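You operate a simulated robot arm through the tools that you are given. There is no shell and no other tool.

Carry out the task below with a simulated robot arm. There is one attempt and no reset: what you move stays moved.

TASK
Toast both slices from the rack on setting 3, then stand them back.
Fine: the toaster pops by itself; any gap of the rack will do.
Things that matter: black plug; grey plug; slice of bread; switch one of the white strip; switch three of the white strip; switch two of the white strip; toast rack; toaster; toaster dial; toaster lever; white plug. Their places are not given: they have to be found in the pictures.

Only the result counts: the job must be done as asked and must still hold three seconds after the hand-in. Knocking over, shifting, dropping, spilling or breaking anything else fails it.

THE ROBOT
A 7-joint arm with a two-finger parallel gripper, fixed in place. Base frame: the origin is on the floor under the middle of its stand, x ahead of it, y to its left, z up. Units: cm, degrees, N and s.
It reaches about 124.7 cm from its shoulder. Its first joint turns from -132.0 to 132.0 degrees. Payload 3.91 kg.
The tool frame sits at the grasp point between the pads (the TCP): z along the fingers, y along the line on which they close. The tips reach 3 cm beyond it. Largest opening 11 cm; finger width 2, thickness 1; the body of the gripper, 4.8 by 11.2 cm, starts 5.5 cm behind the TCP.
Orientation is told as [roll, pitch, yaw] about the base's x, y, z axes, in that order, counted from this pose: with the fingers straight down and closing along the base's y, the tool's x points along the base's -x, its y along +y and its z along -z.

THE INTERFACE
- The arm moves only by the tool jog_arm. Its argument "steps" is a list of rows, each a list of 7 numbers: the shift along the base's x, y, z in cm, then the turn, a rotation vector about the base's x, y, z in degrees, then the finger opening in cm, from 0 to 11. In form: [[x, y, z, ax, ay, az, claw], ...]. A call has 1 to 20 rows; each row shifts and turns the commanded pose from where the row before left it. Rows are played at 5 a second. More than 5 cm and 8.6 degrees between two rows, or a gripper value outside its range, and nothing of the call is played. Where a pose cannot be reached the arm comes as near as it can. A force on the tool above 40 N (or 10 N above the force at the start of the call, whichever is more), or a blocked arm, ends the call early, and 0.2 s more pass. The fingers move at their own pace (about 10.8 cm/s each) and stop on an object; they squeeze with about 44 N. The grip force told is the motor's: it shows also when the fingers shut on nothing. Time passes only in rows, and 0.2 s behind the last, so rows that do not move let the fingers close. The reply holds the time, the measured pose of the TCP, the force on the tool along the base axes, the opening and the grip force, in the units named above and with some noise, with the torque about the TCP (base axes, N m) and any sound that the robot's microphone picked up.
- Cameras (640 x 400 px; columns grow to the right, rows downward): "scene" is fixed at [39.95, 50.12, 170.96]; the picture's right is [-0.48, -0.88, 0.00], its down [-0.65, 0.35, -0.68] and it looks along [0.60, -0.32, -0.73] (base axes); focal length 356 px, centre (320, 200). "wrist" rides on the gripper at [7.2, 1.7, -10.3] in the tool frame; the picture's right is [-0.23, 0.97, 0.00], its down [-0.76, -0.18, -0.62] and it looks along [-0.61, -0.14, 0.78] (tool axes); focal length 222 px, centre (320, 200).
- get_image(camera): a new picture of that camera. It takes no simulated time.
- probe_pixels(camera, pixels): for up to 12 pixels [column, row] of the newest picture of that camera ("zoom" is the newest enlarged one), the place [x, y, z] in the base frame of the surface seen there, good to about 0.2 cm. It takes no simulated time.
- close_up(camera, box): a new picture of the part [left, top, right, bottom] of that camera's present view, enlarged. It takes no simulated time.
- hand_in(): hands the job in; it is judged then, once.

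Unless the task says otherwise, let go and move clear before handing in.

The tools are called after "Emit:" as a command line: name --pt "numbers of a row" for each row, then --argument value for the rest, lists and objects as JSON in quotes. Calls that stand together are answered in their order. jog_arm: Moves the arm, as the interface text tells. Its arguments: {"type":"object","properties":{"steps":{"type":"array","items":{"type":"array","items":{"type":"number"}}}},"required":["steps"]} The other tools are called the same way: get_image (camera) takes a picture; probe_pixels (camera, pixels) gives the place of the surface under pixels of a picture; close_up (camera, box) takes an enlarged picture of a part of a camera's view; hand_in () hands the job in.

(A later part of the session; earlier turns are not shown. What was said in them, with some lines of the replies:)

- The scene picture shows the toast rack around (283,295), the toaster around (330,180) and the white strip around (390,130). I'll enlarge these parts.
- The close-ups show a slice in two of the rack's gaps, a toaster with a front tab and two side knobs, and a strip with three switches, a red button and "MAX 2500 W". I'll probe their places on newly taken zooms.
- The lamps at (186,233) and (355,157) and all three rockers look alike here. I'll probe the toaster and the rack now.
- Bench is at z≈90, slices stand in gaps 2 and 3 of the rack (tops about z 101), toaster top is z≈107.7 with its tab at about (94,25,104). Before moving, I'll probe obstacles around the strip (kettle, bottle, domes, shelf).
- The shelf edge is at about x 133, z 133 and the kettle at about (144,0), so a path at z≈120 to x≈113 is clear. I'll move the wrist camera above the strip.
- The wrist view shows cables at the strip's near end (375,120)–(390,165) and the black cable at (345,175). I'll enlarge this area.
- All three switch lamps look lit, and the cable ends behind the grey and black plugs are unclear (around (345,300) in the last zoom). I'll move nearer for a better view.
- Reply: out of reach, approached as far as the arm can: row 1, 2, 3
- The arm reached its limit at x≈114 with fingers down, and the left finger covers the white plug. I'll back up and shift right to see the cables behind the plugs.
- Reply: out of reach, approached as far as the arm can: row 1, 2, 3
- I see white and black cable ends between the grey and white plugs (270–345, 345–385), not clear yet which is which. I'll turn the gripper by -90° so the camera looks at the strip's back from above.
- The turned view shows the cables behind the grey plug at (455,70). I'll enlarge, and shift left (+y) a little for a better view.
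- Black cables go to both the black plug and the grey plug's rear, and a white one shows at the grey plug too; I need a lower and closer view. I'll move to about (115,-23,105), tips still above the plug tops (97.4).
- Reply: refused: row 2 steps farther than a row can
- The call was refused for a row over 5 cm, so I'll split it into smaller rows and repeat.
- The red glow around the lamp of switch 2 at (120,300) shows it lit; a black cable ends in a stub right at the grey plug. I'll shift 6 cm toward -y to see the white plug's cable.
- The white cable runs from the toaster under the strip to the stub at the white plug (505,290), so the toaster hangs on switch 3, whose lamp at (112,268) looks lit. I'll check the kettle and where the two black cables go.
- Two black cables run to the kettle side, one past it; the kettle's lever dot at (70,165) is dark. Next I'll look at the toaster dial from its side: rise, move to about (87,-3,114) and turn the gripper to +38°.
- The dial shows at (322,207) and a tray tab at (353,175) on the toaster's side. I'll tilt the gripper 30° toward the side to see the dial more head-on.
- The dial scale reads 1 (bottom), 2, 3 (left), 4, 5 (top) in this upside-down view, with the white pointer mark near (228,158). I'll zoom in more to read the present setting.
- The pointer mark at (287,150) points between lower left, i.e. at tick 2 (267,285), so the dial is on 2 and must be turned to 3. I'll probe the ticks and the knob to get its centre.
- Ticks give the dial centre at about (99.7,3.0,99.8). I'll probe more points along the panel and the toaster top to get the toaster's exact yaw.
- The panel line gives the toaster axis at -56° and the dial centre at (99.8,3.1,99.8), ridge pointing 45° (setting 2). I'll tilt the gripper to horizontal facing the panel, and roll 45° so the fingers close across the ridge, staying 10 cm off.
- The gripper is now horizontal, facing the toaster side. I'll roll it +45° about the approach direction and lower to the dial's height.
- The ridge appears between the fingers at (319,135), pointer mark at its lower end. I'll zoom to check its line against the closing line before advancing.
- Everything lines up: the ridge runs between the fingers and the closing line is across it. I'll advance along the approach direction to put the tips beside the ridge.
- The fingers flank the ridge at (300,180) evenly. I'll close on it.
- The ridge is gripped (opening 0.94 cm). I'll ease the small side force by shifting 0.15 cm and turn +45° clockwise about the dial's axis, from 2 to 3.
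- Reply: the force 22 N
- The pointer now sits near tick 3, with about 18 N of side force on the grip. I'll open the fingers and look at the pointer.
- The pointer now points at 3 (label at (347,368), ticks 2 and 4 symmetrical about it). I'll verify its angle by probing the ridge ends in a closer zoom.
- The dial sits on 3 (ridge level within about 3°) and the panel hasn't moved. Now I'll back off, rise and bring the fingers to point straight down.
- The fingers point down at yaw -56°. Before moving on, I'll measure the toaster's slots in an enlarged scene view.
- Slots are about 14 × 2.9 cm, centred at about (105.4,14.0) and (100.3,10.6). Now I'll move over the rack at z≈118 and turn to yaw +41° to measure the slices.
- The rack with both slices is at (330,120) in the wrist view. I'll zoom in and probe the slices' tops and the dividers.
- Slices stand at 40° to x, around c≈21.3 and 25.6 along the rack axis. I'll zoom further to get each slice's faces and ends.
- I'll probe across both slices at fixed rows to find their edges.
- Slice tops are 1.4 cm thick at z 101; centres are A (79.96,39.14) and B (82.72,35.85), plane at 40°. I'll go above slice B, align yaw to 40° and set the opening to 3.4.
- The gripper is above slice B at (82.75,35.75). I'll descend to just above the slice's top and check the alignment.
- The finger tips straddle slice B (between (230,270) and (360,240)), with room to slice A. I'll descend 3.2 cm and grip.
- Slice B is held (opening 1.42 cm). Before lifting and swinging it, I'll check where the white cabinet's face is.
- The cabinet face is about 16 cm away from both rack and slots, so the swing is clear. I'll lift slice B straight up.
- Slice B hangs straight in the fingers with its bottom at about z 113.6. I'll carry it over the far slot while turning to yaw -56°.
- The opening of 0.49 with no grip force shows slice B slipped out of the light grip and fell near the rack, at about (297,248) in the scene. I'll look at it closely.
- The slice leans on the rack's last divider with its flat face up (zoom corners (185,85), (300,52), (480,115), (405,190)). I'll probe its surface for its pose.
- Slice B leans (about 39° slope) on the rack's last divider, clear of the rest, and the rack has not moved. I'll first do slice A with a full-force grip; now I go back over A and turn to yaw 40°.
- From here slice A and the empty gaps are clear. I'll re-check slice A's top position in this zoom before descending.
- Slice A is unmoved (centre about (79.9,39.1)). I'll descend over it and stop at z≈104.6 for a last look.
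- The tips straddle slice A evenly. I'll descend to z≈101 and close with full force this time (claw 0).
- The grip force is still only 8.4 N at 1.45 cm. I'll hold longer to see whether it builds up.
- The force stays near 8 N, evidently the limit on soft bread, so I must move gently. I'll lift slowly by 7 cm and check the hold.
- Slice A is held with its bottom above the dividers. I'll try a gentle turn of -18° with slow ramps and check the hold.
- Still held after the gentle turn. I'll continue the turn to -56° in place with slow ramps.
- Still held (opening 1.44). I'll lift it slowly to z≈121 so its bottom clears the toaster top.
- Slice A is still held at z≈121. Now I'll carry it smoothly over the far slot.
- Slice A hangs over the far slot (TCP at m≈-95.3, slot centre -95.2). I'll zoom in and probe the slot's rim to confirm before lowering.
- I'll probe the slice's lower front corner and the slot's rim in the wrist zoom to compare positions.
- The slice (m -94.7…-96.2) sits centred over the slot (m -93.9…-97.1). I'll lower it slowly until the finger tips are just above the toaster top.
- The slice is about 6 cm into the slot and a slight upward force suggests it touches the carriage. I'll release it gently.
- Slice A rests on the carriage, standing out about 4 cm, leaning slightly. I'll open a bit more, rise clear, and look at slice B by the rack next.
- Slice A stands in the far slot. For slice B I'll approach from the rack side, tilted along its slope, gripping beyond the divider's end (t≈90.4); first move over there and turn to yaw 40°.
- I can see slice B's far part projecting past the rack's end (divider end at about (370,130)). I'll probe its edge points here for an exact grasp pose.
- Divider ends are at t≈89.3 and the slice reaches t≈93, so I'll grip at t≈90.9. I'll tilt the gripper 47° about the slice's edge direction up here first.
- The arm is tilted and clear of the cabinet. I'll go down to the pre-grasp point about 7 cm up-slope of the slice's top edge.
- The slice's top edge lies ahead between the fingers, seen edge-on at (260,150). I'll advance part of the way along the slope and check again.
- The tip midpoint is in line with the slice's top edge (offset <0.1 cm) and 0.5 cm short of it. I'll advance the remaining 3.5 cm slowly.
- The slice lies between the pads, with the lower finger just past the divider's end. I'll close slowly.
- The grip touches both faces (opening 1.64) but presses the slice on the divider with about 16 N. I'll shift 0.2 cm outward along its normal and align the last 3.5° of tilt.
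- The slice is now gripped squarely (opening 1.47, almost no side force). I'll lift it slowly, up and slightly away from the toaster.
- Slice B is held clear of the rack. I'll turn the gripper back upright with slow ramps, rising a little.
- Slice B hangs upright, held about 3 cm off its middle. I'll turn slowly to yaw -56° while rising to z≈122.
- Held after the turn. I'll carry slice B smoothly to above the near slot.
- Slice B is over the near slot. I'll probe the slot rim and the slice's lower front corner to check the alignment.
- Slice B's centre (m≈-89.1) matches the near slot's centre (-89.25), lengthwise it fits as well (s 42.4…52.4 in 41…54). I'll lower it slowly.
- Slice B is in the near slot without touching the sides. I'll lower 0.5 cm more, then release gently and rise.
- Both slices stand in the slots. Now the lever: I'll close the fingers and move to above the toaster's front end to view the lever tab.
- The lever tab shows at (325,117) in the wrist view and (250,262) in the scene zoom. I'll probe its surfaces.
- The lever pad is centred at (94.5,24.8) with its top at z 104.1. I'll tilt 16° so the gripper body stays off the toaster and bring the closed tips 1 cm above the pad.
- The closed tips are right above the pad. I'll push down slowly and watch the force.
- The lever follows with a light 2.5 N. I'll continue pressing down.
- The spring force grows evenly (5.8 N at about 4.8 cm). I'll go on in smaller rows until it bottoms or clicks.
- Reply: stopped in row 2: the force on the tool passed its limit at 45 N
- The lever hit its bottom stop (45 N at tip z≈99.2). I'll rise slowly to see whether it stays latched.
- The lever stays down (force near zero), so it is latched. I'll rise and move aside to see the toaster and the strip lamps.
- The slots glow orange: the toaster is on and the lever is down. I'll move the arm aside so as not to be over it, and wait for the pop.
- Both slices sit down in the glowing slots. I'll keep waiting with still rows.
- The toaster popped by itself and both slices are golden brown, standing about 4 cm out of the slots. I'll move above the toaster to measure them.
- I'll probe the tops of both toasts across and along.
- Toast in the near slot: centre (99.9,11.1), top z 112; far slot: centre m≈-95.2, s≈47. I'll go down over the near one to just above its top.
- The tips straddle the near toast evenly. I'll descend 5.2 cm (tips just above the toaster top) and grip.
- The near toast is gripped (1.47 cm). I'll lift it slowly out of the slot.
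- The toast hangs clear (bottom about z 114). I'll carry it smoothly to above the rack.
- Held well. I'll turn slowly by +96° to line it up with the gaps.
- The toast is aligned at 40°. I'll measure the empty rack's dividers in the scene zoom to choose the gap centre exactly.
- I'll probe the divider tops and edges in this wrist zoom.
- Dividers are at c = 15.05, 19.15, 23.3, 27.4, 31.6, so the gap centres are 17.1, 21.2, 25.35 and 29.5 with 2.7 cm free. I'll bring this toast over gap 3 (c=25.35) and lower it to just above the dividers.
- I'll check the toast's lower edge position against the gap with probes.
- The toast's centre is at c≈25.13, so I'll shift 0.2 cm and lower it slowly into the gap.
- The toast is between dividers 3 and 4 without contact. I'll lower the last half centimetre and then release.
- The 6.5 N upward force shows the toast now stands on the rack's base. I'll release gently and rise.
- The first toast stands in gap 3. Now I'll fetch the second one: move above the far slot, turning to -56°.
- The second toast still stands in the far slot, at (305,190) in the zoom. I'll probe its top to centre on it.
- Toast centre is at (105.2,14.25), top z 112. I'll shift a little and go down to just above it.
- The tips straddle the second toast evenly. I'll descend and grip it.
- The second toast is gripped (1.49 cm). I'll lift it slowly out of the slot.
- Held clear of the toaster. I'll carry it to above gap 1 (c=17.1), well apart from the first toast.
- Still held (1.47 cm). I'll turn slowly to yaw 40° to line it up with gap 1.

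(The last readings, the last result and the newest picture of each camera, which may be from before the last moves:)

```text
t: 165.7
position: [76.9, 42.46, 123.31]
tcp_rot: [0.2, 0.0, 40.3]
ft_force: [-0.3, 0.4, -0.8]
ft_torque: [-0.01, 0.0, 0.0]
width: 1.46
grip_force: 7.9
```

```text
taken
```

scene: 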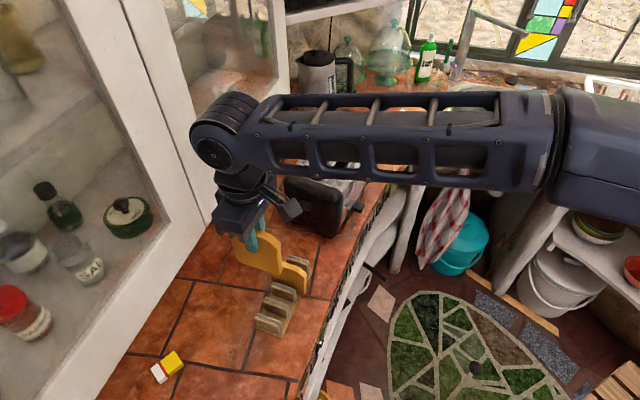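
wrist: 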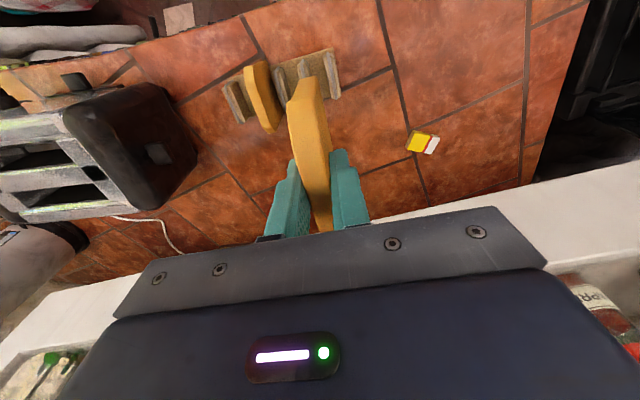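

The toast is over gap 1 (c≈16.9). I'll shift 0.18 cm and lower it to just above the dividers.

Emit:
jog_arm --pt "0.06 -0.07 -0.4 0 0 0 0" --pt "0.06 -0.07 -0.8 0 0 0 0" --pt "0 0 -1.2 0 0 0 0" --pt "0 0 -1.3 0 0 0 0" --pt "0 0 -1.3 0 0 0 0" --pt "0 0 -1.3 0 0 0 0" --pt "0 0 -1.3 0 0 0 0" --pt "0 0 -1.3 0 0 0 0" --pt "0 0 -1.3 0 0 0 0" --pt "0 0 -1.3 0 0 0 0" --pt "0 0 -1.3 0 0 0 0" --pt "0 0 -1.3 0 0 0 0" --pt "0 0 -1.3 0 0 0 0" --pt "0 0 -0.6 0 0 0 0" --pt "0 0 -0.3 0 0 0 0" --pt "0 0 0 0 0 0 0"

Emit:
close_up --camera "wrist" --box '[220, 30, 440, 190]'

Emit:
close_up --camera "scene" --box '[230, 220, 340, 350]'

Emit:
probe_pixels --camera "zoom" --pixels '[[250, 210], [280, 230], [310, 245], [250, 180], [320, 190], [330, 200], [325, 220], [230, 200], [280, 310], [360, 200]]'

```text
t: 169.1
position: [77.14, 42.32, 107.07]
tcp_rot: [0.2, -0.1, 40.0]
ft_force: [-0.1, 0.6, -0.3]
ft_torque: [-0.01, 0.0, 0.0]
width: 1.44
grip_force: 8.2
```

```text
2.50 times, centred on (330, 110) of wrist
```

zoom: 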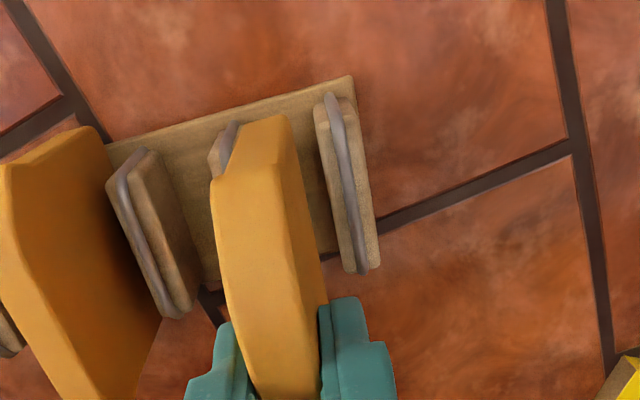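

```text
3.08 times, centred on (285, 285) of scene
```

zoom: 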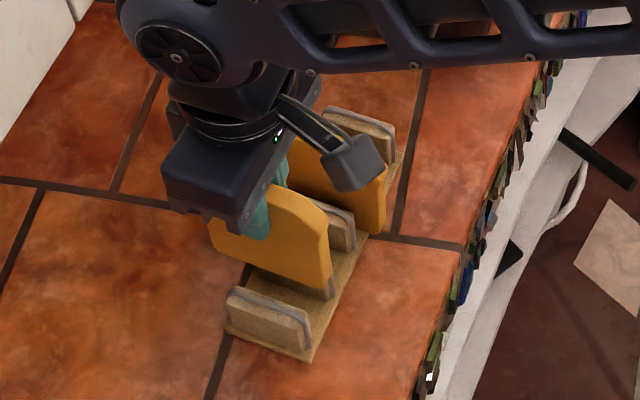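

```text
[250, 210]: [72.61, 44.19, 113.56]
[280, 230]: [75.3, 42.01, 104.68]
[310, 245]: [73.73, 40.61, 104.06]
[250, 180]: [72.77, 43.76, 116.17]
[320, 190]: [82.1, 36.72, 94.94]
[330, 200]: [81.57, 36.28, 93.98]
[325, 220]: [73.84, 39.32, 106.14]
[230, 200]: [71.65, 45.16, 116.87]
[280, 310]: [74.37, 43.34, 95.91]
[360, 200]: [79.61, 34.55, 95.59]
```

The toast's face is at c≈16.27, so its centre (≈17.0) is within 0.1 cm of the gap's middle. I'll lower it into gap 1.

Emit:
jog_arm --pt "0.06 -0.08 -0.2 0 0 0 0" --pt "0 0 -0.6 0 0 0 0" --pt "0 0 -1 0 0 0 0" --pt "0 0 -1 0 0 0 0" --pt "0 0 -1 0 0 0 0" --pt "0 0 -1 0 0 0 0" --pt "0 0 -0.8 0 0 0 0" --pt "0 0 -0.5 0 0 0 0" --pt "0 0 -0.3 0 0 0 0" --pt "0 0 0 0 0 0 0"

Emit:
close_up --camera "wrist" --box '[220, 30, 440, 190]'

Emit:
close_up --camera "scene" --box '[230, 220, 340, 350]'

```text
t: 171.3
position: [77.17, 42.26, 100.72]
tcp_rot: [0.3, 0.1, 40.1]
ft_force: [0.9, -0.2, -0.1]
ft_torque: [0.01, 0.02, 0.01]
width: 1.46
grip_force: 8.0
```

```text
2.50 times, centred on (330, 110) of wrist
```

zoom: 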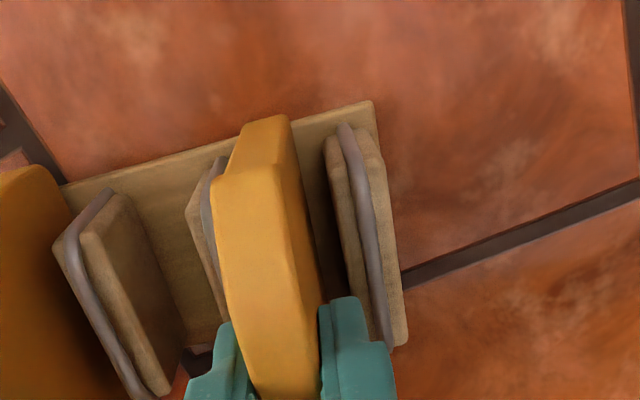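

```text
3.08 times, centred on (285, 285) of scene
```

zoom: 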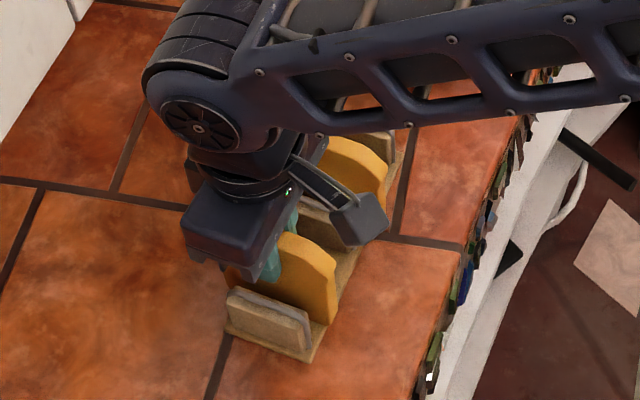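

It is between dividers 1 and 2 without contact. I'll lower the last half centimetre onto the base.

Emit:
jog_arm --pt "0 0 -0.2 0 0 0 0" --pt "0 0 -0.2 0 0 0 0" --pt "0 0 -0.1 0 0 0 0" --pt "0 0 0 0 0 0 0"

```text
t: 172.3
position: [77.2, 42.22, 100.14]
tcp_rot: [0.2, -0.1, 40.2]
ft_force: [1.1, 1.1, 7.0]
ft_torque: [0.04, -0.02, -0.02]
width: 1.5
grip_force: 7.9
```

The 7 N upward force shows it stands on the base. I'll release gently and rise clear.

Emit:
jog_arm --pt "0 0 0.1 0 0 0 0" --pt "0 0 0 0 0 0 1.7" --pt "0 0 0 0 0 0 2" --pt "0 0 0 0 0 0 2.5" --pt "0 0 0 0 0 0 3" --pt "0 0 0 0 0 0 3.4" --pt "0 0 0.5 0 0 0 3.4" --pt "0 0 1 0 0 0 3.4" --pt "0 0 2 0 0 0 3.4" --pt "0 0 3 0 0 0 3.4" --pt "0 0 4 0 0 0 3.4" --pt "0 0 4 0 0 0 3.4" --pt "0 0 4 0 0 0 3.4" --pt "-3 -3 2 0 0 0 3.4" --pt "-3 -3 2 0 0 0 3.4" --pt "-3 -3 1 0 0 0 3.4" --pt "-3 -3 0 0 0 0 3.4" --pt "0 -4 0 0 0 0 3.4" --pt "0 -4 0 0 0 0 3.4" --pt "0 -4 0 0 0 0 3.4"

Emit:
get_image --camera "scene"

Emit:
close_up --camera "scene" --box '[230, 230, 340, 350]'

Emit:
close_up --camera "scene" --box '[270, 90, 440, 245]'

```text
t: 176.5
position: [65.12, 18.31, 123.86]
tcp_rot: [0.3, 0.0, 40.1]
ft_force: [-0.8, -0.2, -0.4]
ft_torque: [-0.03, -0.01, 0.01]
width: 3.39
grip_force: 0.0
```

```text
taken
```

scene: 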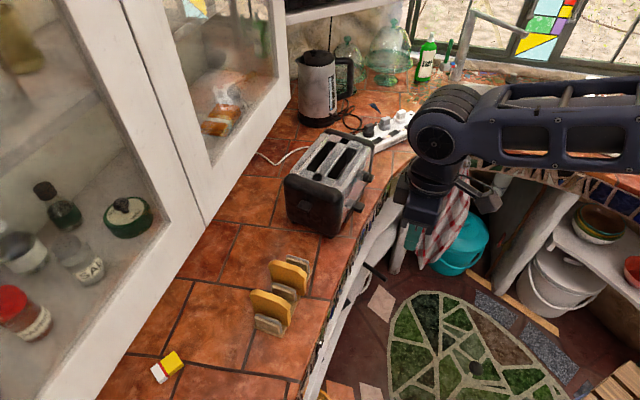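

```text
3.33 times, centred on (285, 290) of scene
```

zoom: 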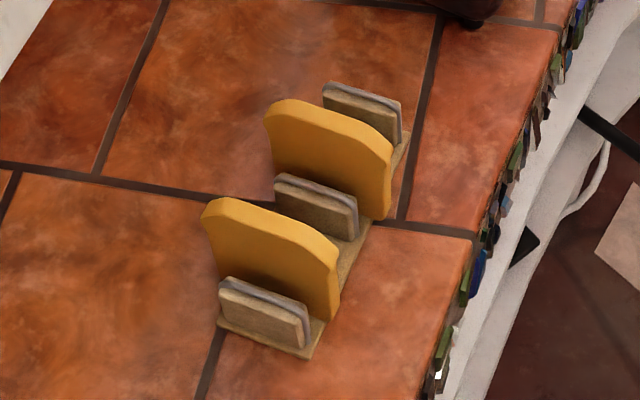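

```text
2.58 times, centred on (355, 168) of scene
```

zoom: 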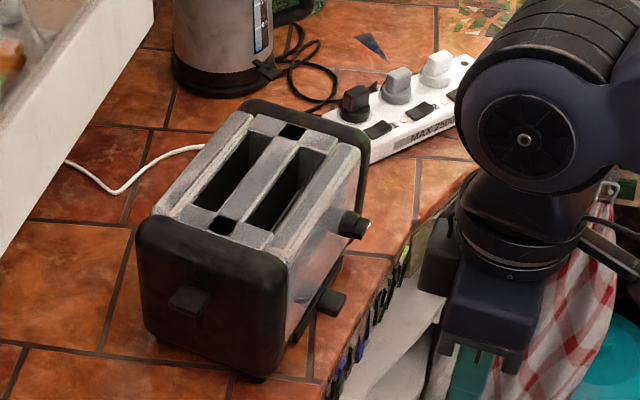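

Both golden toasts stand in gaps 1 and 3 of the rack. The toaster is empty and popped, nothing else has visibly moved, and the arm is clear. I'll hand in.

Emit:
hand_in

```text
The job is handed in.
```

Both slices were toasted on setting 3 and are standing back in the rack, one in gap 1 and one in gap 3. The job is handed in; I haven't been told the verdict.

- **Dropped slice:** one slice slipped out of the gripper on its first carry, before toasting. It fell against the end of the rack. I picked it up and toasted it with the other. In the pictures the rack and everything else stayed where it was.
- **Dial:** it was on 2, so I turned it to 3.
- **Power strip:** all three lamps looked lit and the toaster heated, so I left the switches and plugs alone.
- **Toaster:** it popped by itself, and both slices came out evenly golden.
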